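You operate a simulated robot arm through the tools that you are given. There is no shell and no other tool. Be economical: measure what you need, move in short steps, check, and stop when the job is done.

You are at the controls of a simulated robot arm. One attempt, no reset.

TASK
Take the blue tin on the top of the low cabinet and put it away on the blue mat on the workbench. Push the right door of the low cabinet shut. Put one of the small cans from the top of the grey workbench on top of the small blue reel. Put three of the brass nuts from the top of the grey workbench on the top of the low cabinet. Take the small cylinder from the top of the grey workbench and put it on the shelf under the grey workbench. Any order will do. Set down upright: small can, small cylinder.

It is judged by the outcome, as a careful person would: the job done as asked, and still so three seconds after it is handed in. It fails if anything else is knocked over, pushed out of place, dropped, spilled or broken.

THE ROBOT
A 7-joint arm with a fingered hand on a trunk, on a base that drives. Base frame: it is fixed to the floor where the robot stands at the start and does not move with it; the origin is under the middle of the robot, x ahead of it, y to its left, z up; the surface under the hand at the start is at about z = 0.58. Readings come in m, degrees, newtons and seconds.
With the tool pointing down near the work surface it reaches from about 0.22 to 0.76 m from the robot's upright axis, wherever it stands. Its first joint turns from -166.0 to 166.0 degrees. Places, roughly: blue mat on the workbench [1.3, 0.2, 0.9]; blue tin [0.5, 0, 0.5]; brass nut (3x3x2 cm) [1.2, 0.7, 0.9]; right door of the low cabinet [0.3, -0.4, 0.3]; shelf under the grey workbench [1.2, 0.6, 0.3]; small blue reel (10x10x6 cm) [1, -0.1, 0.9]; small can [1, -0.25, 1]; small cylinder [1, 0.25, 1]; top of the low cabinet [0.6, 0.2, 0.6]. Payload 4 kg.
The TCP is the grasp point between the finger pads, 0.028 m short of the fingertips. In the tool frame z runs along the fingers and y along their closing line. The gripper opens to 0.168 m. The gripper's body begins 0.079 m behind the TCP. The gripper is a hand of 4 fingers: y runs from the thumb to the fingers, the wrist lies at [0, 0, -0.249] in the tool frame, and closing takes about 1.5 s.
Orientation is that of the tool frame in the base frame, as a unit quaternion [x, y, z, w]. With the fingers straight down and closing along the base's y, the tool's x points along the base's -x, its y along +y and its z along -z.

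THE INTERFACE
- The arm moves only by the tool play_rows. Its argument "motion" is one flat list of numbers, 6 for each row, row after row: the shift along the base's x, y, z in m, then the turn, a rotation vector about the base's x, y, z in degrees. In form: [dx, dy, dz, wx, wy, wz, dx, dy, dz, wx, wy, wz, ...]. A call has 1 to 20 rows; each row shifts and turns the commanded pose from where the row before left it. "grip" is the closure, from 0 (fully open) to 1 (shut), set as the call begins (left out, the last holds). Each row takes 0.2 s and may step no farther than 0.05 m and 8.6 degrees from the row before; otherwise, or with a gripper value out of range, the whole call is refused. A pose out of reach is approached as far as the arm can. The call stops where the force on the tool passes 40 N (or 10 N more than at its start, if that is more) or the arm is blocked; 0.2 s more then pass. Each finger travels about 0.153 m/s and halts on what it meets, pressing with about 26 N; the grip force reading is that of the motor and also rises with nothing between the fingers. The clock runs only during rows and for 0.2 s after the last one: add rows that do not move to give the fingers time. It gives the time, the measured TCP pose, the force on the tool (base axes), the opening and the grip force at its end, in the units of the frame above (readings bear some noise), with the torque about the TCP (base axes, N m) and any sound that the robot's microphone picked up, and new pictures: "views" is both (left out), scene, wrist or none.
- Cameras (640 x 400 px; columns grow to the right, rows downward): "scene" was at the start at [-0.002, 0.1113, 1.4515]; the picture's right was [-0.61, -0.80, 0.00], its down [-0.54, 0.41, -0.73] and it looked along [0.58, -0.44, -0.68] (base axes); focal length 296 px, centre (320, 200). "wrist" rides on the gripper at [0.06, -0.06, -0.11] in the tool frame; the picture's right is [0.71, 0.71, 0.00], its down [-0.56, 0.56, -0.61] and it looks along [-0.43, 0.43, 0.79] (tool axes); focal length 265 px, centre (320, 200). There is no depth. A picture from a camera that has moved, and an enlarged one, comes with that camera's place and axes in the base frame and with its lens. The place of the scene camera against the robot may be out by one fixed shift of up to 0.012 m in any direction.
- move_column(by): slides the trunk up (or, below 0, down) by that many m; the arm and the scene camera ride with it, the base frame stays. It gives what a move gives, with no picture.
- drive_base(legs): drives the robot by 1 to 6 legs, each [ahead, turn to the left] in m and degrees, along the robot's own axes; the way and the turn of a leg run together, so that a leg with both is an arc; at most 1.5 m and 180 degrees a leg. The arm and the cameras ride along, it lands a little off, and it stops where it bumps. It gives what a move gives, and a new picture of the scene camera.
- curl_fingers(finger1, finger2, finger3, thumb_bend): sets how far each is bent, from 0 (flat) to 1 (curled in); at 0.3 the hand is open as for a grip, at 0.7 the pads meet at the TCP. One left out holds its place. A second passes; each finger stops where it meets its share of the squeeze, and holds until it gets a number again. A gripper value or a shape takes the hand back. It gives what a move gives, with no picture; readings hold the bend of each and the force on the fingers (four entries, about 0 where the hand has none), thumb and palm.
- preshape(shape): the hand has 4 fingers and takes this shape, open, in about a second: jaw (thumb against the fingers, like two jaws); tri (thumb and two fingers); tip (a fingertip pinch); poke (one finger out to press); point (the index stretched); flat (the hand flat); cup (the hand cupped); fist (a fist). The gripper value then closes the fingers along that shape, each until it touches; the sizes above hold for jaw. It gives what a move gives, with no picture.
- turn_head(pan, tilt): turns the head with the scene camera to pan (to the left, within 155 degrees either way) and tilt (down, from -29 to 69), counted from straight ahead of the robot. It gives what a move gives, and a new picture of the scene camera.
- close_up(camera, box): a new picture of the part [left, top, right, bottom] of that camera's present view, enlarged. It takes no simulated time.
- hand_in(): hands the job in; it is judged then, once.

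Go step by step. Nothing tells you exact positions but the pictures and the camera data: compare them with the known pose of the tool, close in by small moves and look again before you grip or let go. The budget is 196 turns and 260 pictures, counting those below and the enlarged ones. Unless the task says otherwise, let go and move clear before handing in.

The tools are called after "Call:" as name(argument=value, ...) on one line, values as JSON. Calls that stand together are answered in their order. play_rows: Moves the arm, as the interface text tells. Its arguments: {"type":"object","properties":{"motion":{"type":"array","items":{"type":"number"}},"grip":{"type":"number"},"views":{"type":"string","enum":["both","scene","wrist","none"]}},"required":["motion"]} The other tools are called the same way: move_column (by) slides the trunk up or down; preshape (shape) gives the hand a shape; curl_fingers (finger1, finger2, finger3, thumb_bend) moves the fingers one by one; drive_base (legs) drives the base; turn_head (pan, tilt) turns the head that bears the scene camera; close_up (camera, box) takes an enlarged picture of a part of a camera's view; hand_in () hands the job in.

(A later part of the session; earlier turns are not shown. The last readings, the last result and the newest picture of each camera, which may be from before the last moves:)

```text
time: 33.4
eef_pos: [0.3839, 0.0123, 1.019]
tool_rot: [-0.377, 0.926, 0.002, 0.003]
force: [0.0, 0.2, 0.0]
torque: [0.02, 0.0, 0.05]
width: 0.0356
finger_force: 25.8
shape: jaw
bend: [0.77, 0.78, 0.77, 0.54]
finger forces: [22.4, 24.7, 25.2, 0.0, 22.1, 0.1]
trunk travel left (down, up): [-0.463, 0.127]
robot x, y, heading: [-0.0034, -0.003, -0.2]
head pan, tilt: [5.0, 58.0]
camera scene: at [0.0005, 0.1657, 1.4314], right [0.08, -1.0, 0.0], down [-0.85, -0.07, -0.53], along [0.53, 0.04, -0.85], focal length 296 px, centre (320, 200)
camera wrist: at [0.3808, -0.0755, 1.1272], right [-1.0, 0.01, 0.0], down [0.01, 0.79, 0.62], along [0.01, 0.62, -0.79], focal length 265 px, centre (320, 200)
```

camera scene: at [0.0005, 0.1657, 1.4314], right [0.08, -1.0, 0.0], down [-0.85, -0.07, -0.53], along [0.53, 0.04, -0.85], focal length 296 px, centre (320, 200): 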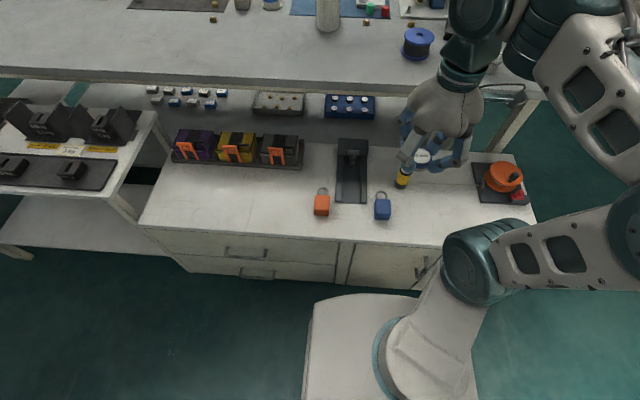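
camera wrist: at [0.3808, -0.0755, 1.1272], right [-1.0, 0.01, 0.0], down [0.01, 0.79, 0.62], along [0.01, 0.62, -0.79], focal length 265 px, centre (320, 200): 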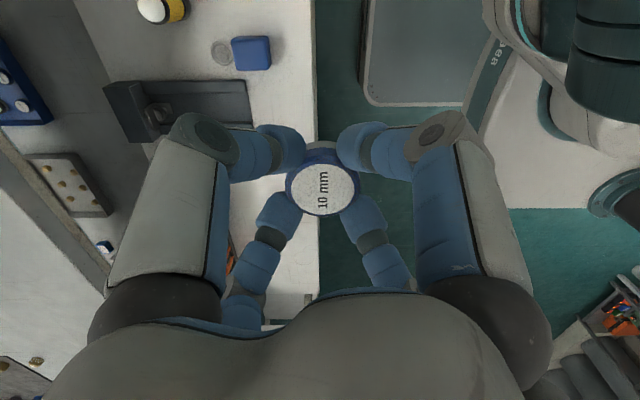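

Tin held securely. Now driving back, then right and around the cabinet to the right end of the bench.

Call:
drive_base(legs=[[-0.2, 0], [0, -70], [0.87, 0], [0, 70]])

```text
time: 45.2
eef_pos: [0.4885, -0.7858, 1.0186]
tool_rot: [-0.386, 0.923, 0.002, 0.002]
force: [-0.1, 0.8, 0.1]
torque: [0.01, -0.01, 0.01]
width: 0.0358
finger_force: 25.8
shape: jaw
bend: [0.77, 0.78, 0.77, 0.54]
finger forces: [22.2, 23.2, 24.8, 0.1, 22.1, 0.1]
trunk travel left (down, up): [-0.463, 0.127]
robot x, y, heading: [0.1033, -0.8042, 1.0]
head pan, tilt: [5.0, 58.0]
camera scene: at [0.1026, -0.6383, 1.4312], right [0.1, -0.99, 0.0], down [-0.84, -0.09, -0.53], along [0.53, 0.05, -0.85], focal length 296 px, centre (320, 200)
```

scene: 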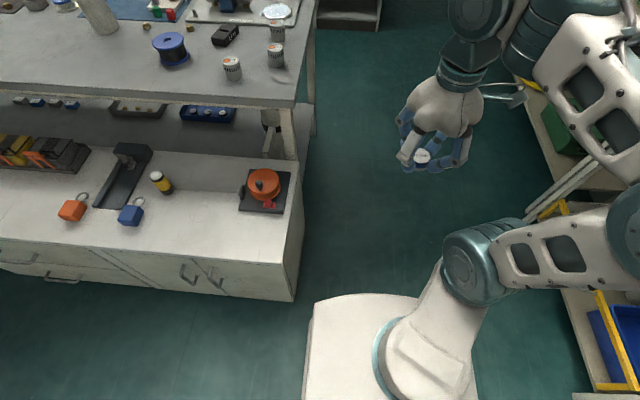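

I check the clearance on my right before going on.

Call:
turn_head(pan=-70, tilt=45)

Call:
turn_head(pan=0, tilt=30)

```text
time: 46.6
eef_pos: [0.488, -0.7866, 1.02]
tool_rot: [-0.386, 0.923, 0.002, 0.002]
force: [0.1, 0.1, -1.1]
torque: [0.01, 0.01, 0.02]
width: 0.0354
finger_force: 26.1
shape: jaw
bend: [0.77, 0.78, 0.77, 0.54]
finger forces: [22.2, 23.2, 24.8, 0.1, 22.1, 0.0]
trunk travel left (down, up): [-0.463, 0.127]
robot x, y, heading: [0.1079, -0.8047, 1.0]
head pan, tilt: [-70.0, 45.0]
camera scene: at [0.063, -0.7214, 1.4483], right [-0.93, -0.36, 0.0], down [-0.25, 0.66, -0.71], along [0.25, -0.66, -0.71], focal length 296 px, centre (320, 200)
```

scene: 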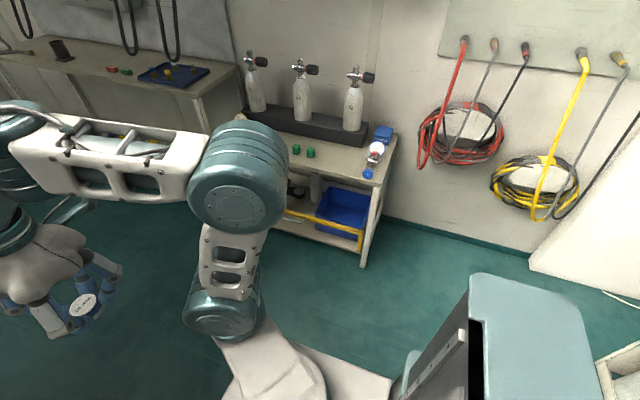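

```text
time: 48.0
eef_pos: [0.4892, -0.7852, 1.019]
tool_rot: [-0.386, 0.923, 0.001, 0.002]
force: [-0.8, 0.3, 0.4]
torque: [0.02, 0.0, -0.01]
width: 0.0355
finger_force: 26.1
shape: jaw
bend: [0.77, 0.78, 0.77, 0.54]
finger forces: [22.1, 23.1, 25.0, 0.1, 22.1, 0.0]
trunk travel left (down, up): [-0.463, 0.127]
robot x, y, heading: [0.106, -0.804, 0.7]
head pan, tilt: [0.0, 30.0]
camera scene: at [0.1245, -0.6442, 1.4709], right [0.01, -1.0, 0.0], down [-0.5, -0.01, -0.87], along [0.87, 0.01, -0.5], focal length 296 px, centre (320, 200)
```

scene: 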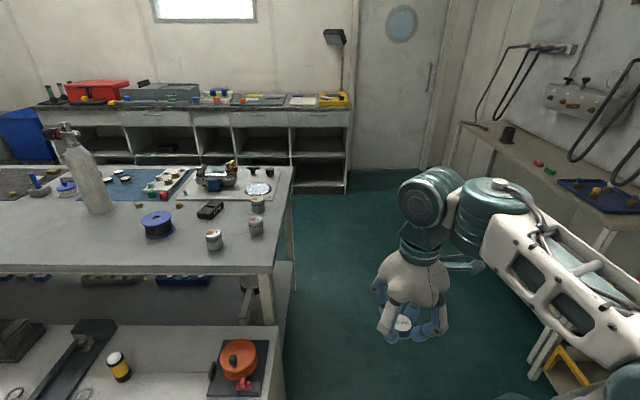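

Corridor is clear. I estimate bench top z≈0.855, far edge x≈1.53. Driving around to the far side of the bench, bench on my left.

Call:
drive_base(legs=[[1.0, -1], [0.77, 0]])

Call:
turn_head(pan=70, tilt=35)

```text
time: 57.0
eef_pos: [2.258, -0.7526, 1.019]
tool_rot: [-0.388, 0.922, 0.002, 0.002]
force: [-0.2, 0.2, -0.2]
torque: [0.0, -0.04, 0.01]
width: 0.0355
finger_force: 26.1
shape: jaw
bend: [0.77, 0.78, 0.77, 0.54]
finger forces: [22.2, 23.3, 24.9, 0.1, 22.2, 0.0]
trunk travel left (down, up): [-0.463, 0.127]
robot x, y, heading: [1.8734, -0.774, 0.9]
head pan, tilt: [0.0, 30.0]
camera scene: at [1.8927, -0.613, 1.4709], right [0.02, -1.0, 0.0], down [-0.5, -0.01, -0.87], along [0.87, 0.02, -0.5], focal length 296 px, centre (320, 200)
```

scene: 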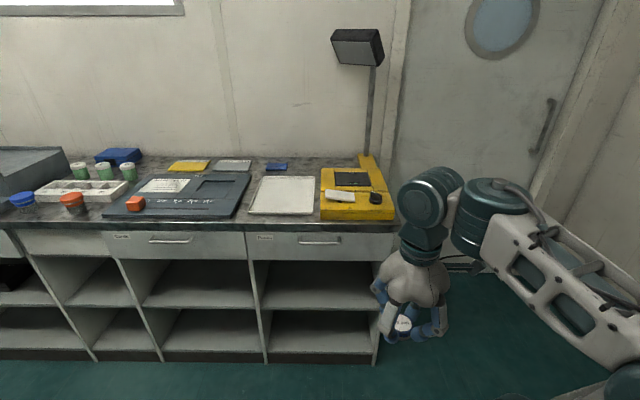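

```text
time: 58.4
eef_pos: [2.2575, -0.7527, 1.017]
tool_rot: [-0.387, 0.922, 0.002, 0.002]
force: [0.1, -0.6, 0.1]
torque: [-0.01, 0.0, 0.0]
width: 0.0354
finger_force: 25.8
shape: jaw
bend: [0.77, 0.78, 0.77, 0.54]
finger forces: [22.2, 23.2, 24.9, 0.1, 22.1, 0.0]
trunk travel left (down, up): [-0.463, 0.127]
robot x, y, heading: [1.8737, -0.7737, 1.2]
head pan, tilt: [70.0, 35.0]
camera scene: at [1.8309, -0.5314, 1.4631], right [0.95, -0.32, 0.0], down [-0.19, -0.54, -0.82], along [0.27, 0.77, -0.57], focal length 296 px, centre (320, 200)
```

scene: 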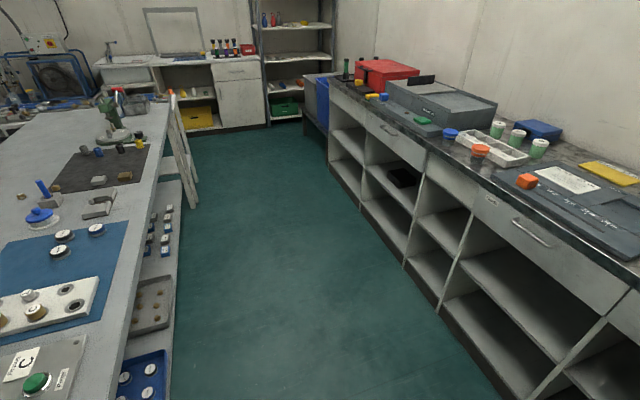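

Wide aisle. Turning left and moving up alongside the mat.

Call:
drive_base(legs=[[0, 89], [0.95, 0]])

Call:
turn_head(pan=80, tilt=50)

```text
time: 67.1
eef_pos: [1.8714, 0.553, 1.0178]
tool_rot: [0.92, -0.391, -0.003, -0.001]
force: [0.3, -0.4, -1.4]
torque: [0.02, 0.02, 0.01]
width: 0.0355
finger_force: 26.2
shape: jaw
bend: [0.77, 0.78, 0.77, 0.54]
finger forces: [21.9, 23.0, 24.6, 0.1, 22.1, 0.0]
trunk travel left (down, up): [-0.463, 0.127]
robot x, y, heading: [1.8785, 0.1675, 89.4]
head pan, tilt: [70.0, 35.0]
camera scene: at [1.6263, 0.1375, 1.4631], right [0.35, 0.94, 0.0], down [0.54, -0.2, -0.82], along [-0.77, 0.29, -0.57], focal length 296 px, centre (320, 200)
```

scene: 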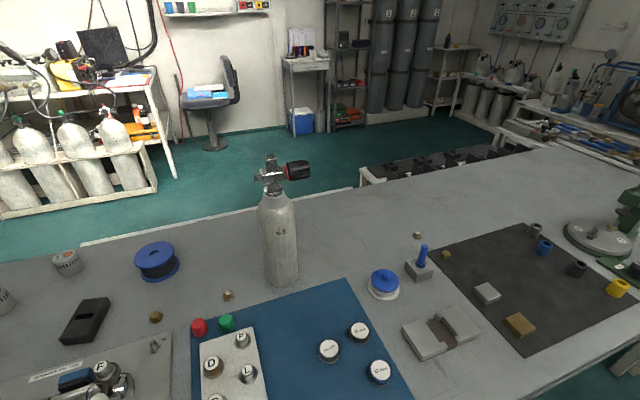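

```text
time: 67.8
eef_pos: [1.8728, 0.553, 1.0188]
tool_rot: [0.92, -0.391, -0.003, -0.001]
force: [-0.3, -0.1, -0.3]
torque: [0.0, -0.02, 0.0]
width: 0.0354
finger_force: 25.9
shape: jaw
bend: [0.77, 0.78, 0.77, 0.54]
finger forces: [22.0, 23.0, 24.6, 0.0, 22.1, 0.0]
trunk travel left (down, up): [-0.463, 0.127]
robot x, y, heading: [1.8836, 0.1693, 89.4]
head pan, tilt: [80.0, 50.0]
camera scene: at [1.633, 0.1207, 1.4415], right [0.18, 0.98, 0.0], down [0.75, -0.14, -0.64], along [-0.63, 0.12, -0.77], focal length 296 px, centre (320, 200)
```

scene: 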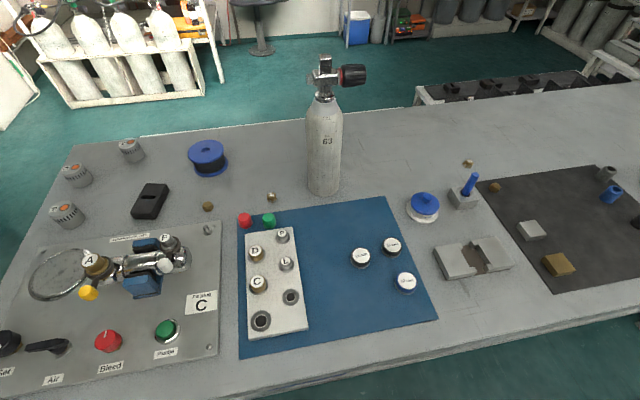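

I can see three tins already on the mat and free mat space at about (1.43, 0.215). Moving the tin above it.

Call:
play_rows(motion=[-0.0341, -0.026, 0, 0, 0, 0, -0.0341, -0.026, 0, 0, 0, 0, -0.0341, -0.026, 0, 0, 0, 0, -0.0341, -0.026, 0, 0, 0, 0, -0.0341, -0.026, 0, 0, 0, 0, -0.0341, -0.026, 0, 0, 0, 0, -0.0341, -0.026, 0, 0, 0, 0, -0.0341, -0.026, 0, 0, 0, 0, -0.0341, -0.026, 0, 0, 0, 0, -0.0341, -0.026, 0, 0, 0, 0, -0.0341, -0.026, 0, 0, 0, 0, -0.0341, -0.026, 0, 0, 0, 0, -0.0341, -0.026, 0, 0, 0, 0])

```text
time: 70.7
eef_pos: [1.4294, 0.2152, 1.0178]
tool_rot: [0.92, -0.391, -0.002, -0.001]
force: [-0.4, 0.4, -0.5]
torque: [-0.02, -0.01, -0.01]
width: 0.0351
finger_force: 25.7
shape: jaw
bend: [0.77, 0.78, 0.77, 0.54]
finger forces: [21.4, 23.7, 25.2, 0.1, 22.2, 0.0]
trunk travel left (down, up): [-0.463, 0.127]
robot x, y, heading: [1.8823, 0.1702, 89.6]
head pan, tilt: [80.0, 50.0]
camera scene: at [1.6324, 0.1205, 1.4412], right [0.18, 0.98, 0.0], down [0.75, -0.14, -0.64], along [-0.63, 0.12, -0.77], focal length 296 px, centre (320, 200)
camera wrist: at [1.5141, 0.2143, 1.1259], right [-0.02, -1.0, 0.0], down [-0.79, 0.01, 0.62], along [-0.62, 0.01, -0.79], focal length 265 px, centre (320, 200)
```

scene: 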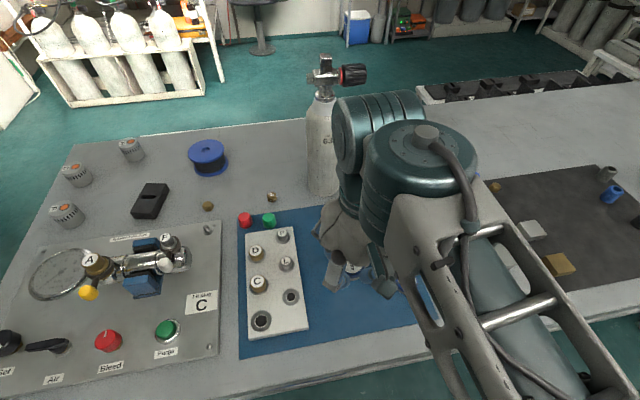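
wrist: 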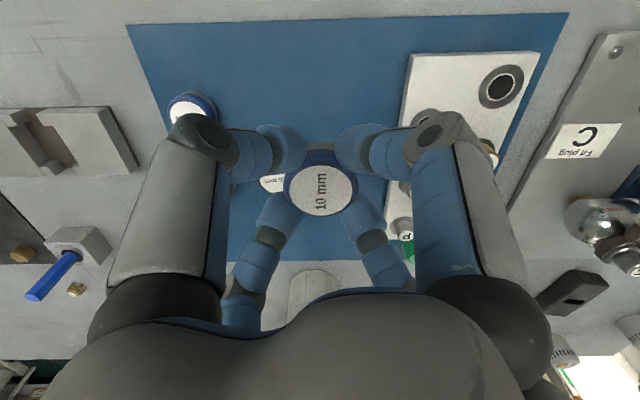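

Landing spot is clear. Lowering near the mat, then by small steps feeling for contact.

Call:
play_rows(motion=[0, 0, -0.035, 0, 0, 0, 0, 0, -0.035, 0, 0, 0, 0, 0, -0.03, 0, 0, 0, 0, 0, -0.01, 0, 0, 0], views="wrist")

Call:
play_rows(motion=[0, 0, -0.004, 0, 0, 0, 0, 0, -0.004, 0, 0, 0], views="none")

Call:
play_rows(motion=[0, 0, -0.004, 0, 0, 0], views="none")

```text
time: 71.7
eef_pos: [1.4282, 0.2169, 0.9082]
tool_rot: [0.921, -0.391, -0.003, 0.0]
force: [0.1, 0.2, -0.2]
torque: [-0.04, 0.0, 0.03]
width: 0.0353
finger_force: 25.7
shape: jaw
bend: [0.78, 0.78, 0.77, 0.54]
finger forces: [21.4, 23.9, 25.6, 0.0, 22.1, 0.0]
trunk travel left (down, up): [-0.463, 0.127]
robot x, y, heading: [1.8806, 0.1713, 89.3]
head pan, tilt: [80.0, 50.0]
camera wrist: at [1.5134, 0.2138, 1.0163], right [-0.02, -1.0, 0.0], down [-0.79, 0.01, 0.62], along [-0.62, 0.01, -0.79], focal length 265 px, centre (320, 200)
```

wrist: 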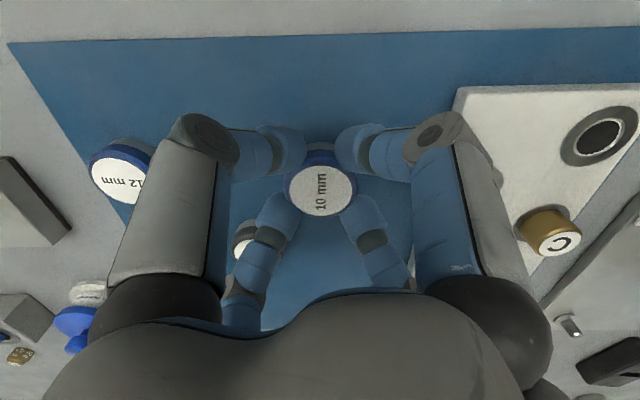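

```text
time: 72.2
eef_pos: [1.4284, 0.2149, 0.8994]
tool_rot: [0.92, -0.392, -0.003, -0.001]
force: [0.2, -1.1, 0.0]
torque: [0.01, 0.02, -0.03]
width: 0.0353
finger_force: 26.4
shape: jaw
bend: [0.78, 0.78, 0.77, 0.54]
finger forces: [21.3, 23.9, 25.6, 0.0, 22.2, 0.0]
trunk travel left (down, up): [-0.463, 0.127]
robot x, y, heading: [1.8804, 0.1685, 89.5]
head pan, tilt: [80.0, 50.0]
```

```text
time: 72.7
eef_pos: [1.4285, 0.2159, 0.8957]
tool_rot: [0.92, -0.391, -0.004, -0.001]
force: [-0.2, 0.1, 0.2]
torque: [0.01, -0.01, 0.0]
width: 0.0352
finger_force: 26.1
shape: jaw
bend: [0.78, 0.78, 0.77, 0.54]
finger forces: [21.4, 23.9, 25.6, 0.0, 22.2, 0.0]
trunk travel left (down, up): [-0.463, 0.127]
robot x, y, heading: [1.8818, 0.1677, 89.7]
head pan, tilt: [80.0, 50.0]
```

Call:
play_rows(motion=[0, 0, -0.004, 0, 0, 0], views="none")

Call:
play_rows(motion=[0, 0, -0.004, 0, 0, 0], views="none")

Call:
play_rows(motion=[0, 0, -0.003, 0, 0, 0], views="none")

```text
time: 73.0
eef_pos: [1.4286, 0.2154, 0.8917]
tool_rot: [0.92, -0.391, -0.003, 0.001]
force: [-0.2, 0.2, -0.6]
torque: [-0.01, -0.02, -0.01]
width: 0.0352
finger_force: 25.9
shape: jaw
bend: [0.78, 0.78, 0.77, 0.54]
finger forces: [21.3, 23.8, 25.6, 0.0, 22.2, 0.0]
trunk travel left (down, up): [-0.463, 0.127]
robot x, y, heading: [1.8789, 0.1684, 89.3]
head pan, tilt: [80.0, 50.0]
```

```text
time: 73.5
eef_pos: [1.4283, 0.2151, 0.8876]
tool_rot: [0.921, -0.391, -0.003, 0.0]
force: [0.3, 0.7, -0.1]
torque: [0.01, -0.02, 0.0]
width: 0.0354
finger_force: 25.9
shape: jaw
bend: [0.78, 0.78, 0.77, 0.54]
finger forces: [21.5, 24.1, 25.7, 0.1, 22.2, 0.0]
trunk travel left (down, up): [-0.463, 0.127]
robot x, y, heading: [1.8805, 0.1693, 89.2]
head pan, tilt: [80.0, 50.0]
```

```text
time: 73.8
eef_pos: [1.4283, 0.2152, 0.8869]
tool_rot: [0.921, -0.39, -0.005, 0.0]
force: [1.4, 1.5, 14.4]
torque: [0.12, 0.18, -0.03]
width: 0.0357
finger_force: 26.4
shape: jaw
bend: [0.78, 0.78, 0.77, 0.54]
finger forces: [22.6, 26.0, 28.1, 0.0, 24.4, 0.0]
trunk travel left (down, up): [-0.463, 0.127]
robot x, y, heading: [1.8804, 0.1677, 89.5]
head pan, tilt: [80.0, 50.0]
```

Contact at z≈0.887 (mat top ≈0.852). Opening moderately and lifting.

Call:
play_rows(motion=[0, 0, 0.001, 0, 0, 0, 0, 0, 0, 0, 0, 0, 0, 0, 0, 0, 0, 0, 0, 0, 0, 0, 0, 0, 0, 0, 0.02, 0, 0, 0, 0, 0, 0.03, 0, 0, 0, 0, 0, 0.04, 0, 0, 0, 0, 0, 0.04, 0, 0, 0], grip=0.5)

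```text
time: 75.7
eef_pos: [1.4291, 0.2146, 1.0157]
tool_rot: [0.921, -0.391, -0.002, -0.001]
force: [0.7, 0.0, 0.5]
torque: [0.02, -0.01, 0.0]
width: 0.0833
finger_force: 0.0
shape: jaw
bend: [0.34, 0.34, 0.34, 0.34]
finger forces: [0.0, 0.1, 0.0, 0.1, 0.0, 0.0]
trunk travel left (down, up): [-0.463, 0.127]
robot x, y, heading: [1.8788, 0.1682, 89.5]
head pan, tilt: [80.0, 50.0]
camera scene: at [1.6329, 0.1205, 1.4413], right [0.18, 0.98, 0.0], down [0.75, -0.14, -0.64], along [-0.63, 0.12, -0.77], focal length 296 px, centre (320, 200)
camera wrist: at [1.5143, 0.2121, 1.1247], right [-0.02, -1.0, 0.0], down [-0.79, 0.01, 0.62], along [-0.62, 0.01, -0.79], focal length 265 px, centre (320, 200)
```

scene: 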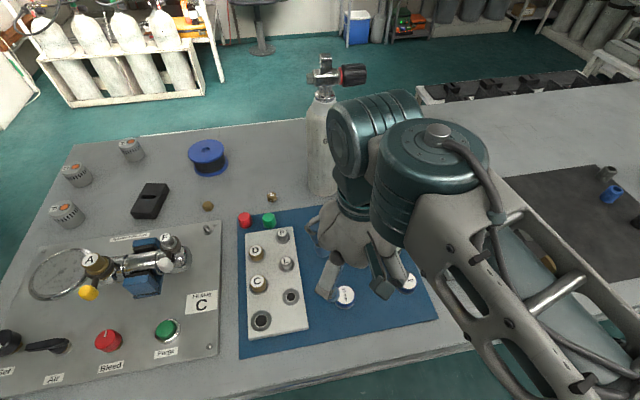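
wrist: 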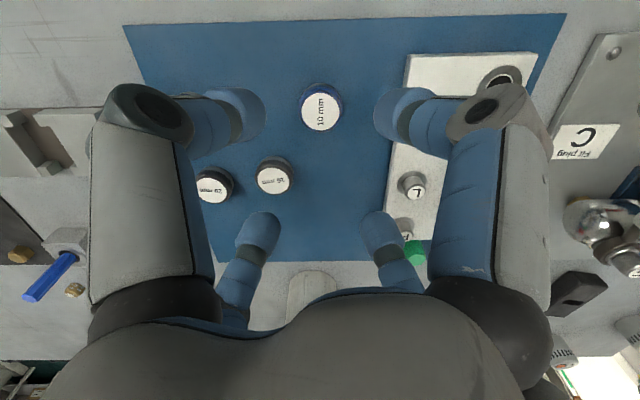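

Tin is on the mat. Next the gas bottle at about (1.11, 0.23): I'll swing the hand to horizontal, pointing at it, well short of it.

Call:
play_rows(motion=[0, 0, 0.005, 0, 8.2, 0, 0, 0, 0.005, 0, 8.2, 0, 0, 0, 0, 0, 8.2, 0, 0, 0, 0, 0, 8.2, 0, 0, 0, 0, 0, 8.2, 0, 0, 0, 0, 0, 8.2, 0, 0, 0, 0, 0, 8.2, 0, 0, 0, 0, 0, 8.2, 0, 0, 0, 0, 0, 8.2, 0, 0, 0, 0, 0, 8.2, 0, -0.02, 0.004, -0.01, 0, 8, 0, -0.02, 0.004, -0.01, 0, 0, 0, -0.02, 0.004, -0.01, 0, 0, 0], grip=0)

```text
time: 78.5
eef_pos: [1.3688, 0.2289, 0.9964]
tool_rot: [-0.649, 0.278, 0.653, -0.275]
force: [0.2, -0.2, -0.8]
torque: [-0.01, 0.02, 0.03]
width: 0.1681
finger_force: 0.0
shape: jaw
bend: [0.3, 0.3, 0.3, 0.3]
finger forces: [0.0, 0.0, 0.1, 0.0, 0.1, 0.1]
trunk travel left (down, up): [-0.463, 0.127]
robot x, y, heading: [1.878, 0.1681, 89.3]
head pan, tilt: [80.0, 50.0]
camera scene: at [1.6329, 0.1208, 1.4414], right [0.18, 0.98, 0.0], down [0.75, -0.14, -0.64], along [-0.63, 0.12, -0.77], focal length 296 px, centre (320, 200)
camera wrist: at [1.4777, 0.2263, 0.9099], right [0.0, -1.0, 0.02], down [0.62, 0.01, 0.79], along [-0.79, 0.01, 0.62], focal length 265 px, centre (320, 200)
```

scene: 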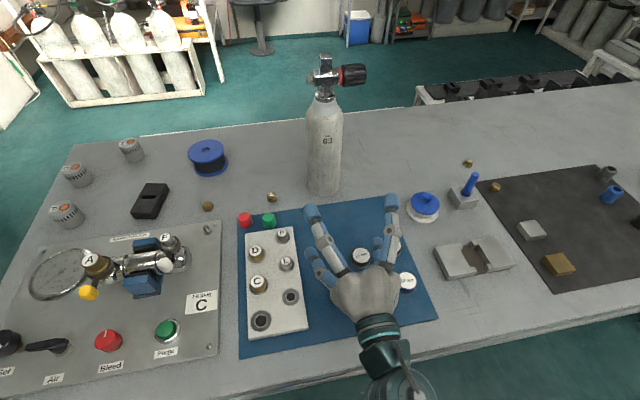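
wrist: 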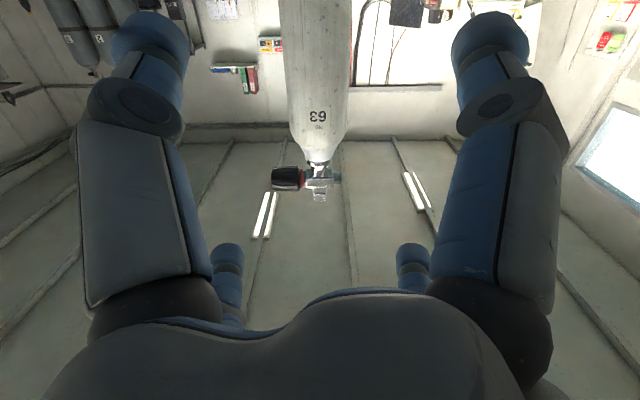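

The hand is aligned with the bottle. Advancing slowly towards it.

Call:
play_rows(motion=[-0.035, 0, 0, 0, 0, 0, -0.035, 0, 0, 0, 0, 0, -0.035, 0, 0, 0, 0, 0, -0.035, 0, 0, 0, 0, 0, -0.03, 0, 0, 0, 0, 0])

```text
time: 79.7
eef_pos: [1.1983, 0.229, 0.996]
tool_rot: [-0.649, 0.276, 0.653, -0.277]
force: [-0.3, -0.3, -0.3]
torque: [0.0, -0.02, 0.02]
width: 0.1677
finger_force: 0.0
shape: jaw
bend: [0.3, 0.3, 0.3, 0.3]
finger forces: [0.0, 0.1, 0.1, 0.0, 0.0, 0.0]
trunk travel left (down, up): [-0.463, 0.127]
robot x, y, heading: [1.8804, 0.1686, 89.3]
head pan, tilt: [80.0, 50.0]
camera scene: at [1.6326, 0.1206, 1.4413], right [0.18, 0.98, 0.0], down [0.75, -0.14, -0.64], along [-0.63, 0.12, -0.77], focal length 296 px, centre (320, 200)
camera wrist: at [1.3073, 0.2267, 0.9106], right [0.0, -1.0, 0.02], down [0.62, 0.01, 0.79], along [-0.79, 0.01, 0.62], focal length 265 px, centre (320, 200)
```

scene: 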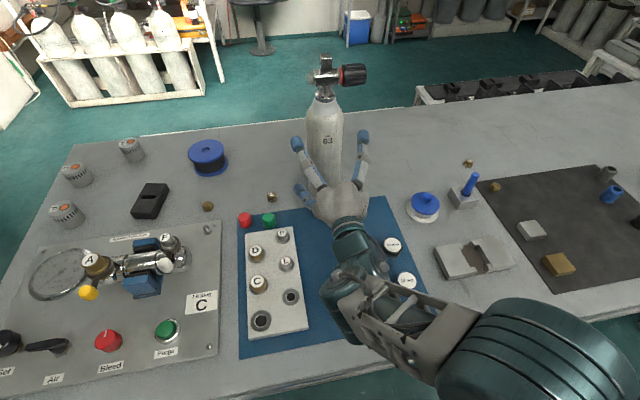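
wrist: 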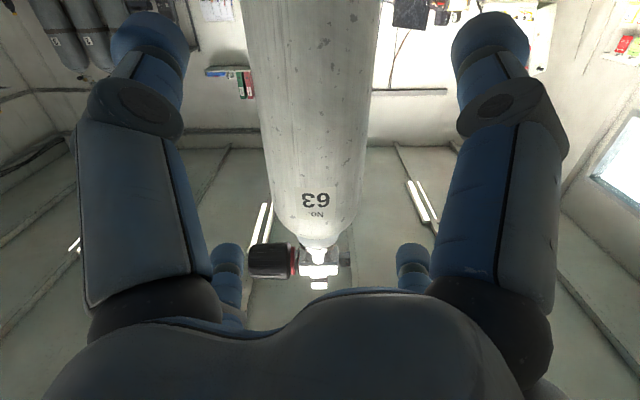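

Bottle centre ≈ (1.095, 0.232), Ø≈0.088. Advancing to it and closing.

Call:
play_rows(motion=[-0.03, 0.002, -0.006, 0, 0, 0, -0.03, 0.001, -0.006, 0, 0, 0, -0.025, 0, 0, 0, 0, 0, -0.012, 0, 0, 0, 0, 0], views="both")

```text
time: 80.7
eef_pos: [1.1022, 0.2305, 0.985]
tool_rot: [-0.649, 0.277, 0.652, -0.275]
force: [0.4, 0.6, 0.8]
torque: [0.0, 0.02, 0.04]
width: 0.168
finger_force: 0.2
shape: jaw
bend: [0.3, 0.3, 0.3, 0.3]
finger forces: [0.0, 0.1, 0.0, 0.0, 0.1, 0.1]
trunk travel left (down, up): [-0.463, 0.127]
robot x, y, heading: [1.8791, 0.1701, 89.2]
head pan, tilt: [80.0, 50.0]
camera scene: at [1.6327, 0.1206, 1.4413], right [0.18, 0.98, 0.0], down [0.75, -0.14, -0.64], along [-0.63, 0.12, -0.77], focal length 296 px, centre (320, 200)
camera wrist: at [1.2111, 0.2283, 0.8981], right [0.0, -1.0, 0.02], down [0.62, 0.01, 0.79], along [-0.79, 0.01, 0.62], focal length 265 px, centre (320, 200)
```

scene: 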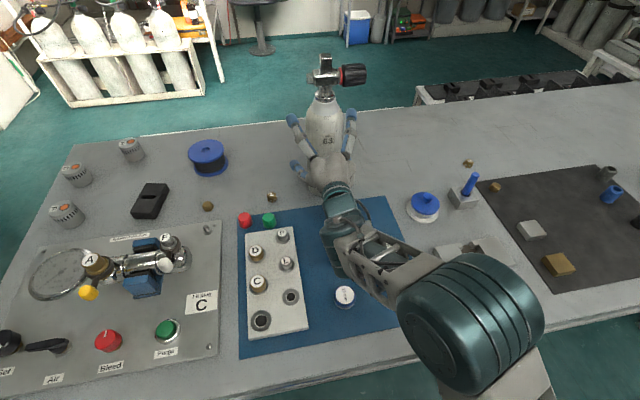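
wrist: 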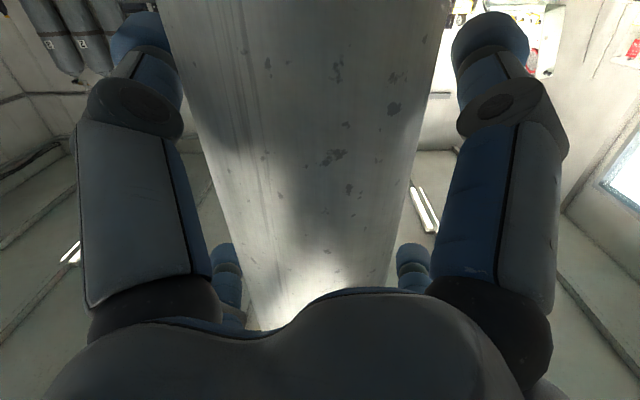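

Call:
play_rows(motion=[0, 0, 0, 0, 0, 0, 0, 0, 0, 0, 0, 0, 0, 0, 0, 0, 0, 0, 0, 0, 0, 0, 0, 0, 0, 0, 0, 0, 0, 0, 0, 0, 0, 0, 0, 0], grip=1)

```text
time: 82.0
eef_pos: [1.1027, 0.2312, 0.9856]
tool_rot: [-0.649, 0.276, 0.653, -0.275]
force: [-6.1, 1.0, 2.6]
torque: [0.24, 0.16, 0.09]
width: 0.1042
finger_force: 26.5
shape: jaw
bend: [0.32, 0.3, 0.26, 0.25]
finger forces: [32.6, 33.7, 34.0, 0.0, 34.2, 0.0]
trunk travel left (down, up): [-0.463, 0.127]
robot x, y, heading: [1.8765, 0.1657, 89.4]
head pan, tilt: [80.0, 50.0]
camera scene: at [1.6323, 0.1209, 1.4413], right [0.18, 0.98, 0.0], down [0.75, -0.14, -0.64], along [-0.63, 0.12, -0.77], focal length 296 px, centre (320, 200)
camera wrist: at [1.2109, 0.2288, 0.8984], right [0.0, -1.0, 0.02], down [0.62, 0.01, 0.79], along [-0.79, 0.01, 0.62], focal length 265 px, centre (320, 200)
```

scene: 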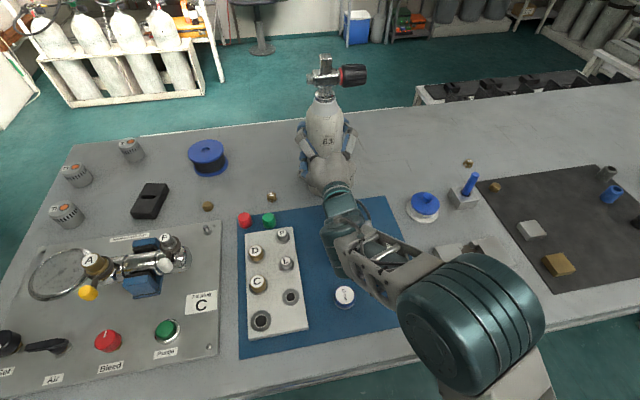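
wrist: 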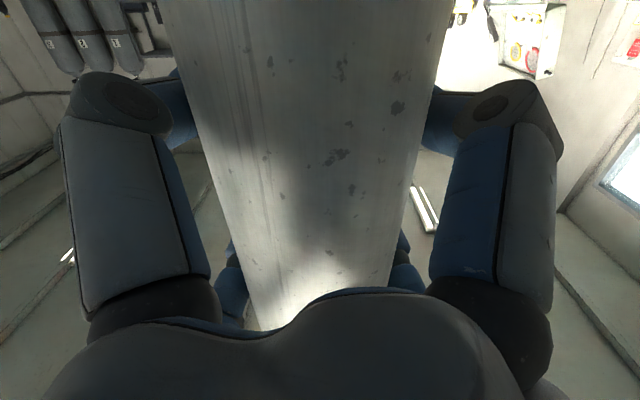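

Firm grip with all fingers. Lifting a little to test.

Call:
play_rows(motion=[0, 0, 0.01, 0, 0, 0, 0, 0, 0.02, 0, 0, 0, 0, 0, 0.03, 0, 0, 0, 0, 0, 0, 0, 0, 0])

```text
time: 83.0
eef_pos: [1.1008, 0.2303, 1.0442]
tool_rot: [-0.65, 0.277, 0.652, -0.275]
force: [0.3, 0.3, -12.5]
torque: [-0.07, 0.11, -0.01]
width: 0.1042
finger_force: 25.9
shape: jaw
bend: [0.32, 0.3, 0.26, 0.25]
finger forces: [31.9, 37.4, 38.1, 0.0, 30.8, 0.1]
trunk travel left (down, up): [-0.463, 0.127]
robot x, y, heading: [1.8798, 0.1684, 89.4]
head pan, tilt: [80.0, 50.0]
camera scene: at [1.6313, 0.1207, 1.441], right [0.18, 0.98, 0.0], down [0.75, -0.14, -0.64], along [-0.63, 0.12, -0.77], focal length 296 px, centre (320, 200)
camera wrist: at [1.2106, 0.2276, 0.957], right [0.0, -1.0, 0.02], down [0.62, 0.01, 0.79], along [-0.79, 0.01, 0.62], focal length 265 px, centre (320, 200)
```

scene: 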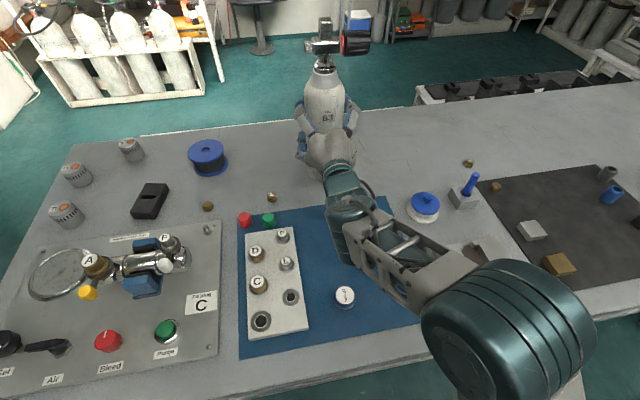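
wrist: 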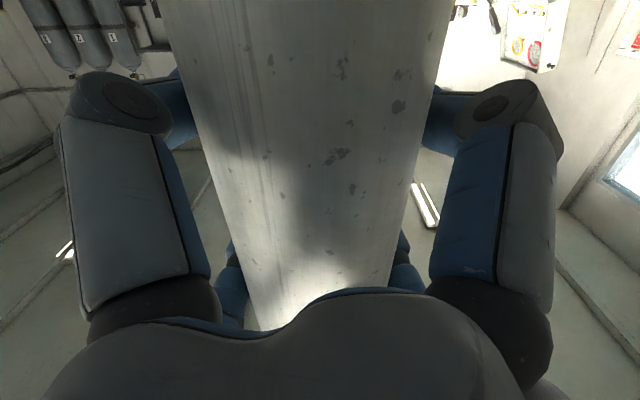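

Holding about 1.3 kg. Raising, retracting towards me, then shifting the base away from the bench to see the shelf underneath.

Call:
play_rows(motion=[0, 0, 0.03, 0, 0, 0, 0, 0, 0.03, 0, 0, 0, 0.03, 0, 0.01, 0, 0, 0, 0.04, 0, 0, 0, 0, 0, 0.04, 0, 0, 0, 0, 0, 0.04, 0, 0, 0, 0, 0, 0.04, 0, 0, 0, 0, 0, 0.04, 0, 0, 0, 0, 0, 0.04, 0, 0, 0, 0, 0], views="none")

Call:
drive_base(legs=[[0.35, -40], [0.35, 40]])

Call:
turn_head(pan=75, tilt=50)

```text
time: 85.0
eef_pos: [1.3727, 0.2289, 1.1128]
tool_rot: [-0.649, 0.278, 0.652, -0.276]
force: [0.1, 0.5, -13.1]
torque: [-0.03, 0.11, -0.01]
width: 0.1035
finger_force: 26.3
shape: jaw
bend: [0.32, 0.3, 0.26, 0.25]
finger forces: [32.2, 37.9, 38.8, 0.0, 31.0, 0.0]
trunk travel left (down, up): [-0.463, 0.127]
robot x, y, heading: [1.8802, 0.1631, 89.4]
head pan, tilt: [80.0, 50.0]
```

```text
time: 89.2
eef_pos: [1.6113, 0.8755, 1.1119]
tool_rot: [-0.647, 0.281, 0.654, -0.273]
force: [-0.1, -0.5, -12.7]
torque: [-0.07, 0.09, -0.02]
width: 0.1038
finger_force: 26.4
shape: jaw
bend: [0.32, 0.3, 0.26, 0.25]
finger forces: [32.7, 38.5, 39.3, 0.0, 31.4, 0.1]
trunk travel left (down, up): [-0.463, 0.127]
robot x, y, heading: [2.1193, 0.8084, 88.6]
head pan, tilt: [80.0, 50.0]
camera scene: at [1.8709, 0.7645, 1.4412], right [0.2, 0.98, 0.0], down [0.75, -0.15, -0.64], along [-0.63, 0.13, -0.77], focal length 296 px, centre (320, 200)
```

scene: 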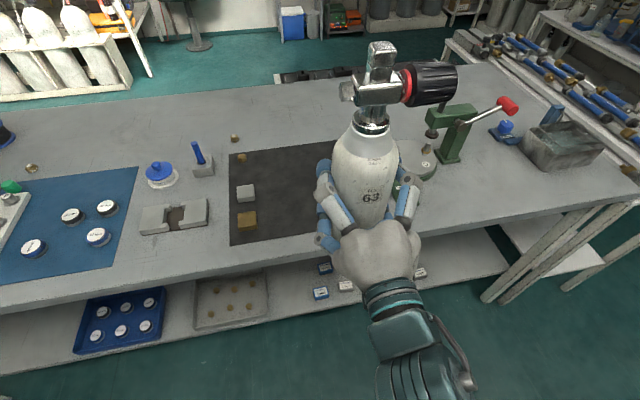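

```text
time: 89.8
eef_pos: [1.6115, 0.8746, 1.1109]
tool_rot: [-0.648, 0.28, 0.653, -0.272]
force: [-0.1, 0.0, -13.2]
torque: [-0.05, 0.17, -0.02]
width: 0.1036
finger_force: 25.3
shape: jaw
bend: [0.32, 0.3, 0.26, 0.25]
finger forces: [33.1, 38.8, 39.6, 0.1, 31.8, 0.0]
trunk travel left (down, up): [-0.463, 0.127]
robot x, y, heading: [2.1204, 0.809, 88.4]
head pan, tilt: [75.0, 50.0]
camera scene: at [1.8727, 0.7709, 1.4412], right [0.28, 0.96, 0.0], down [0.74, -0.21, -0.64], along [-0.62, 0.18, -0.77], focal length 296 px, centre (320, 200)
```

scene: 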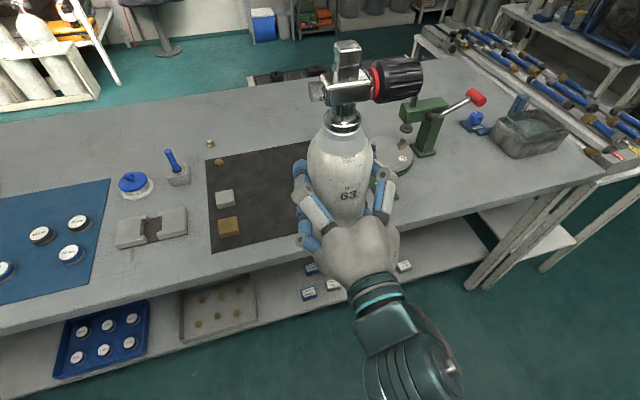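

Shelf seen: free gap between the nut tray (y<0.65) and the row of small tins (y>0.86). I'll aim the bottle at about (1.38, 0.755); nudging the base back and away first.

Call:
drive_base(legs=[[0, 16], [-0.15, 0], [0, -14.5]])

Call:
move_column(by=-0.2)

Call:
turn_head(pan=75, tilt=45)

```text
time: 93.0
eef_pos: [1.6476, 0.7149, 1.1103]
tool_rot: [0.652, -0.27, -0.65, 0.282]
force: [0.1, 1.0, -12.0]
torque: [-0.02, 0.12, 0.01]
width: 0.1032
finger_force: 26.3
shape: jaw
bend: [0.32, 0.3, 0.26, 0.25]
finger forces: [33.4, 39.2, 40.3, 0.0, 32.2, 0.0]
trunk travel left (down, up): [-0.463, 0.127]
robot x, y, heading: [2.1591, 0.6665, 90.4]
head pan, tilt: [75.0, 50.0]
camera scene: at [1.9117, 0.62, 1.4412], right [0.25, 0.97, 0.0], down [0.74, -0.19, -0.64], along [-0.62, 0.16, -0.77], focal length 296 px, centre (320, 200)
```

scene: 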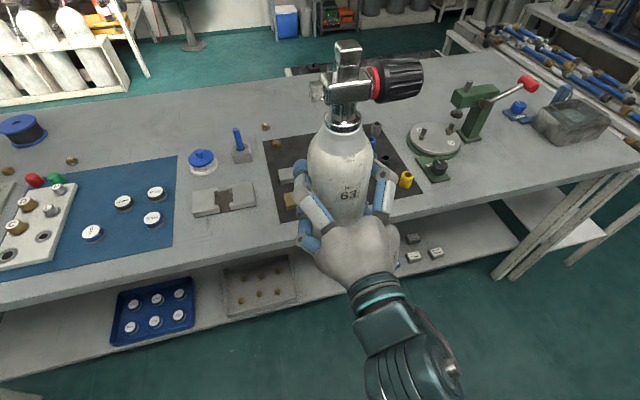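

```text
time: 95.2
eef_pos: [1.6468, 0.7151, 0.9114]
tool_rot: [0.652, -0.271, -0.649, 0.281]
force: [0.5, 0.0, -13.0]
torque: [-0.04, 0.14, 0.02]
width: 0.103
finger_force: 26.2
shape: jaw
bend: [0.32, 0.3, 0.26, 0.25]
finger forces: [33.7, 39.6, 40.5, 0.0, 32.4, 0.1]
trunk travel left (down, up): [-0.263, 0.327]
robot x, y, heading: [2.1582, 0.6657, 90.6]
head pan, tilt: [75.0, 50.0]
```

```text
time: 95.8
eef_pos: [1.6475, 0.7148, 0.9121]
tool_rot: [0.653, -0.27, -0.649, 0.282]
force: [-0.1, 0.5, -12.8]
torque: [-0.06, 0.17, 0.0]
width: 0.1032
finger_force: 26.3
shape: jaw
bend: [0.32, 0.3, 0.26, 0.25]
finger forces: [33.8, 39.7, 40.6, 0.1, 32.4, 0.0]
trunk travel left (down, up): [-0.263, 0.327]
robot x, y, heading: [2.1577, 0.6683, 90.6]
head pan, tilt: [75.0, 45.0]
camera scene: at [1.9075, 0.6208, 1.248], right [0.25, 0.97, 0.0], down [0.69, -0.18, -0.71], along [-0.68, 0.18, -0.71], focal length 296 px, centre (320, 200)
```

scene: 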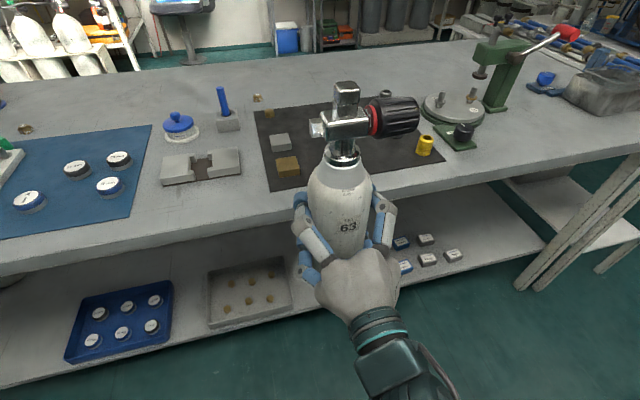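

Call:
move_column(by=-0.26)

Call:
play_rows(motion=[0, 0, -0.035, 0, 0, 0, 0, 0, -0.035, 0, 0, 0, 0, 0, -0.035, 0, 0, 0, 0, 0.01, -0.035, 0, 0, 0, 0, 0.015, -0.03, 0, 0, 0, 0, 0.015, 0, 0, 0, 0])

Call:
turn_head(pan=90, tilt=40)

```text
time: 98.5
eef_pos: [1.6478, 0.7149, 0.6527]
tool_rot: [0.653, -0.27, -0.649, 0.282]
force: [0.5, 1.1, -13.6]
torque: [-0.04, 0.14, 0.01]
width: 0.1029
finger_force: 26.1
shape: jaw
bend: [0.32, 0.3, 0.26, 0.25]
finger forces: [34.1, 39.9, 40.9, 0.0, 32.6, 0.0]
trunk travel left (down, up): [-0.003, 0.587]
robot x, y, heading: [2.1588, 0.6638, 90.3]
head pan, tilt: [75.0, 45.0]
```

```text
time: 99.9
eef_pos: [1.6482, 0.7548, 0.4817]
tool_rot: [0.652, -0.271, -0.65, 0.281]
force: [-0.1, -1.1, -12.6]
torque: [-0.05, 0.1, -0.02]
width: 0.1031
finger_force: 25.6
shape: jaw
bend: [0.32, 0.3, 0.26, 0.25]
finger forces: [34.8, 41.5, 42.3, 0.0, 33.6, 0.0]
trunk travel left (down, up): [-0.003, 0.587]
robot x, y, heading: [2.1568, 0.6673, 90.4]
head pan, tilt: [75.0, 45.0]
camera scene: at [1.9078, 0.6208, 0.9881], right [0.25, 0.97, 0.0], down [0.69, -0.18, -0.71], along [-0.68, 0.18, -0.71], focal length 296 px, centre (320, 200)
camera wrist: at [1.7569, 0.7555, 0.3952], right [0.02, -1.0, 0.02], down [0.62, 0.02, 0.79], along [-0.79, 0.0, 0.62], focal length 265 px, centre (320, 200)
```

scene: 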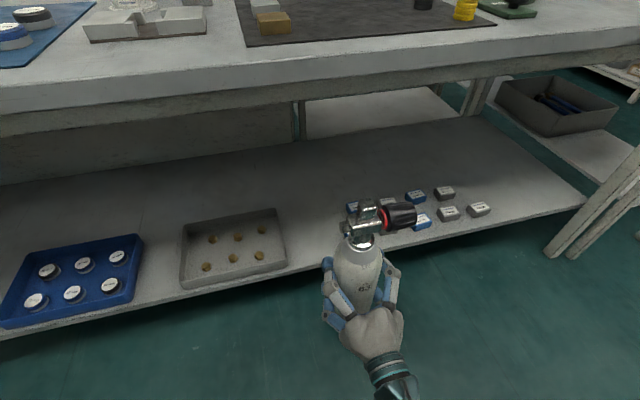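
wrist: 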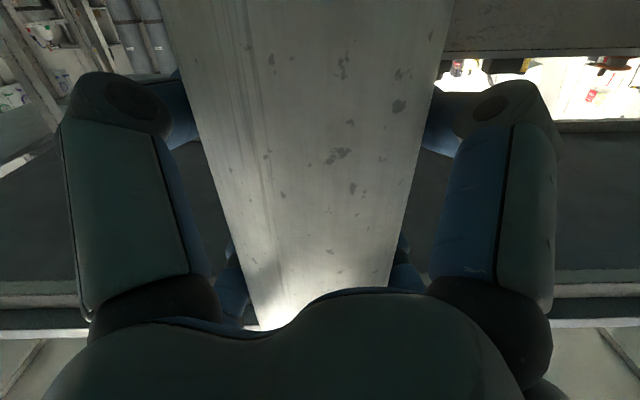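

```text
time: 100.7
eef_pos: [1.6488, 0.7555, 0.4817]
tool_rot: [0.652, -0.271, -0.65, 0.281]
force: [-0.9, 0.5, -12.1]
torque: [-0.05, 0.11, -0.03]
width: 0.103
finger_force: 26.5
shape: jaw
bend: [0.32, 0.3, 0.26, 0.25]
finger forces: [34.9, 41.6, 42.4, 0.0, 33.5, 0.1]
trunk travel left (down, up): [-0.003, 0.587]
robot x, y, heading: [2.1592, 0.6642, 90.4]
head pan, tilt: [90.0, 40.0]
camera scene: at [1.9015, 0.5997, 0.9953], right [-0.01, 1.0, 0.0], down [0.64, 0.0, -0.77], along [-0.77, -0.01, -0.64], focal length 296 px, centre (320, 200)
```

scene: 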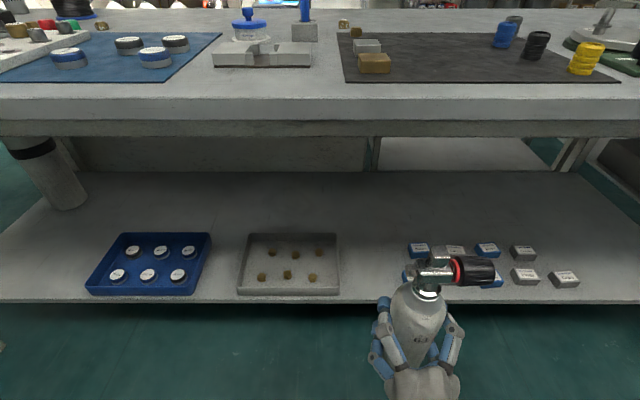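

The shelf is clear at (1.38, 0.747). Moving in over it.

Call:
play_rows(motion=[-0.045, -0.004, 0, 0, 0, 0, -0.045, -0.004, 0, 0, 0, 0, -0.045, 0, 0, 0, 0, 0, -0.045, 0, 0, 0, 0, 0, -0.045, 0, 0, 0, 0, 0, -0.042, 0, 0, 0, 0, 0, 0, 0, -0.03, 0, 0, 0], views="scene")

```text
time: 102.3
eef_pos: [1.3805, 0.7479, 0.4507]
tool_rot: [0.652, -0.271, -0.65, 0.282]
force: [-0.7, -0.4, -11.1]
torque: [-0.02, 0.09, -0.01]
width: 0.1026
finger_force: 26.0
shape: jaw
bend: [0.32, 0.3, 0.26, 0.25]
finger forces: [36.9, 43.0, 44.0, 0.0, 35.5, 0.1]
trunk travel left (down, up): [-0.003, 0.587]
robot x, y, heading: [2.1585, 0.6646, 90.4]
head pan, tilt: [90.0, 40.0]
camera scene: at [1.9013, 0.5997, 0.9953], right [-0.01, 1.0, 0.0], down [0.64, 0.01, -0.77], along [-0.77, -0.01, -0.64], focal length 296 px, centre (320, 200)
```

scene: 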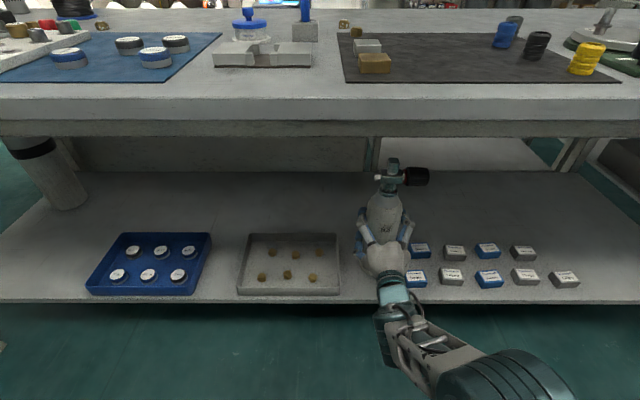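

Call:
play_rows(motion=[0, 0, -0.015, 0, 0, 0, 0, 0, -0.01, 0, 0, 0], views="none")

Call:
play_rows(motion=[0, 0, -0.005, 0, 0, 0], views="none")

Call:
play_rows(motion=[0, 0, -0.005, 0, 0, 0], views="none")

Call:
play_rows(motion=[0, 0, -0.005, 0, 0, 0], views="scene")

```text
time: 102.9
eef_pos: [1.3808, 0.7492, 0.4244]
tool_rot: [0.652, -0.27, -0.649, 0.282]
force: [0.4, 0.0, -11.7]
torque: [-0.04, 0.09, 0.01]
width: 0.1029
finger_force: 25.8
shape: jaw
bend: [0.32, 0.3, 0.26, 0.25]
finger forces: [36.9, 43.3, 44.3, 0.0, 35.4, 0.0]
trunk travel left (down, up): [-0.003, 0.587]
robot x, y, heading: [2.1598, 0.6646, 90.4]
head pan, tilt: [90.0, 40.0]
```

```text
time: 103.3
eef_pos: [1.3814, 0.7474, 0.42]
tool_rot: [0.653, -0.269, -0.649, 0.282]
force: [-0.2, 0.5, -13.0]
torque: [-0.08, 0.12, -0.03]
width: 0.1029
finger_force: 25.9
shape: jaw
bend: [0.32, 0.3, 0.26, 0.25]
finger forces: [36.8, 43.3, 44.5, 0.0, 35.3, 0.0]
trunk travel left (down, up): [-0.003, 0.587]
robot x, y, heading: [2.1558, 0.6639, 90.6]
head pan, tilt: [90.0, 40.0]
```

```text
time: 103.7
eef_pos: [1.3814, 0.7476, 0.4166]
tool_rot: [0.652, -0.271, -0.649, 0.282]
force: [0.2, -0.2, -13.7]
torque: [-0.03, 0.13, 0.02]
width: 0.1029
finger_force: 25.6
shape: jaw
bend: [0.32, 0.3, 0.26, 0.25]
finger forces: [36.7, 43.4, 44.4, 0.0, 35.3, 0.1]
trunk travel left (down, up): [-0.003, 0.587]
robot x, y, heading: [2.1589, 0.6634, 90.5]
head pan, tilt: [90.0, 40.0]
```

```text
time: 104.1
eef_pos: [1.3811, 0.7485, 0.4095]
tool_rot: [0.653, -0.27, -0.649, 0.282]
force: [0.8, 0.2, -12.5]
torque: [-0.1, 0.12, 0.02]
width: 0.1027
finger_force: 26.2
shape: jaw
bend: [0.32, 0.3, 0.26, 0.25]
finger forces: [36.8, 43.4, 44.4, 0.0, 35.4, 0.0]
trunk travel left (down, up): [-0.003, 0.587]
robot x, y, heading: [2.158, 0.6652, 90.5]
head pan, tilt: [90.0, 40.0]
camera scene: at [1.901, 0.5997, 0.9952], right [-0.01, 1.0, 0.0], down [0.64, 0.01, -0.77], along [-0.77, -0.01, -0.64], focal length 296 px, centre (320, 200)
```

scene: 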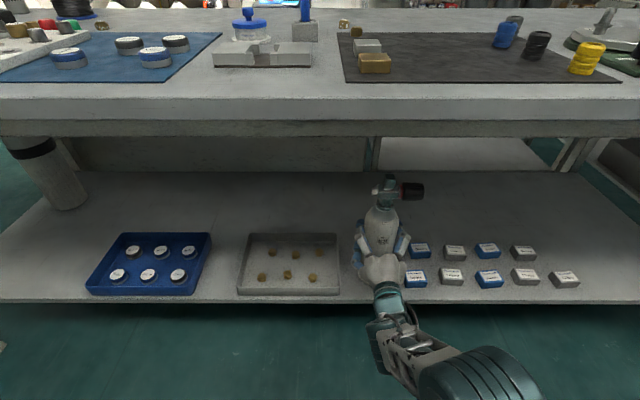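

Call:
play_rows(motion=[0, 0, -0.005, 0, 0, 0], views="none")

Call:
play_rows(motion=[0, 0, -0.004, 0, 0, 0], views="none")

Call:
play_rows(motion=[0, 0, -0.004, 0, 0, 0], views="none")

```text
time: 104.5
eef_pos: [1.3805, 0.7473, 0.405]
tool_rot: [0.653, -0.27, -0.649, 0.281]
force: [-0.1, 0.5, -11.5]
torque: [0.03, 0.0, 0.03]
width: 0.1027
finger_force: 25.9
shape: jaw
bend: [0.32, 0.3, 0.26, 0.25]
finger forces: [36.9, 43.6, 44.0, 0.0, 35.9, 0.0]
trunk travel left (down, up): [-0.003, 0.587]
robot x, y, heading: [2.1583, 0.6659, 90.4]
head pan, tilt: [90.0, 40.0]
```

```text
time: 104.9
eef_pos: [1.3809, 0.7457, 0.4047]
tool_rot: [-0.65, 0.27, 0.652, -0.282]
force: [3.7, -0.4, 0.8]
torque: [0.4, -0.74, -0.12]
width: 0.1021
finger_force: 25.7
shape: jaw
bend: [0.32, 0.3, 0.26, 0.25]
finger forces: [38.3, 43.3, 42.0, 0.0, 39.0, 0.1]
trunk travel left (down, up): [-0.003, 0.587]
robot x, y, heading: [2.1572, 0.6663, 90.5]
head pan, tilt: [90.0, 40.0]
```

```text
time: 105.3
eef_pos: [1.3815, 0.7473, 0.4052]
tool_rot: [-0.648, 0.269, 0.654, -0.284]
force: [1.6, 1.5, 16.9]
torque: [0.46, -1.5, -0.05]
width: 0.1019
finger_force: 26.0
shape: jaw
bend: [0.32, 0.3, 0.26, 0.25]
finger forces: [41.9, 41.3, 40.9, 0.0, 42.7, 0.1]
trunk travel left (down, up): [-0.003, 0.587]
robot x, y, heading: [2.158, 0.6694, 90.5]
head pan, tilt: [90.0, 40.0]
```

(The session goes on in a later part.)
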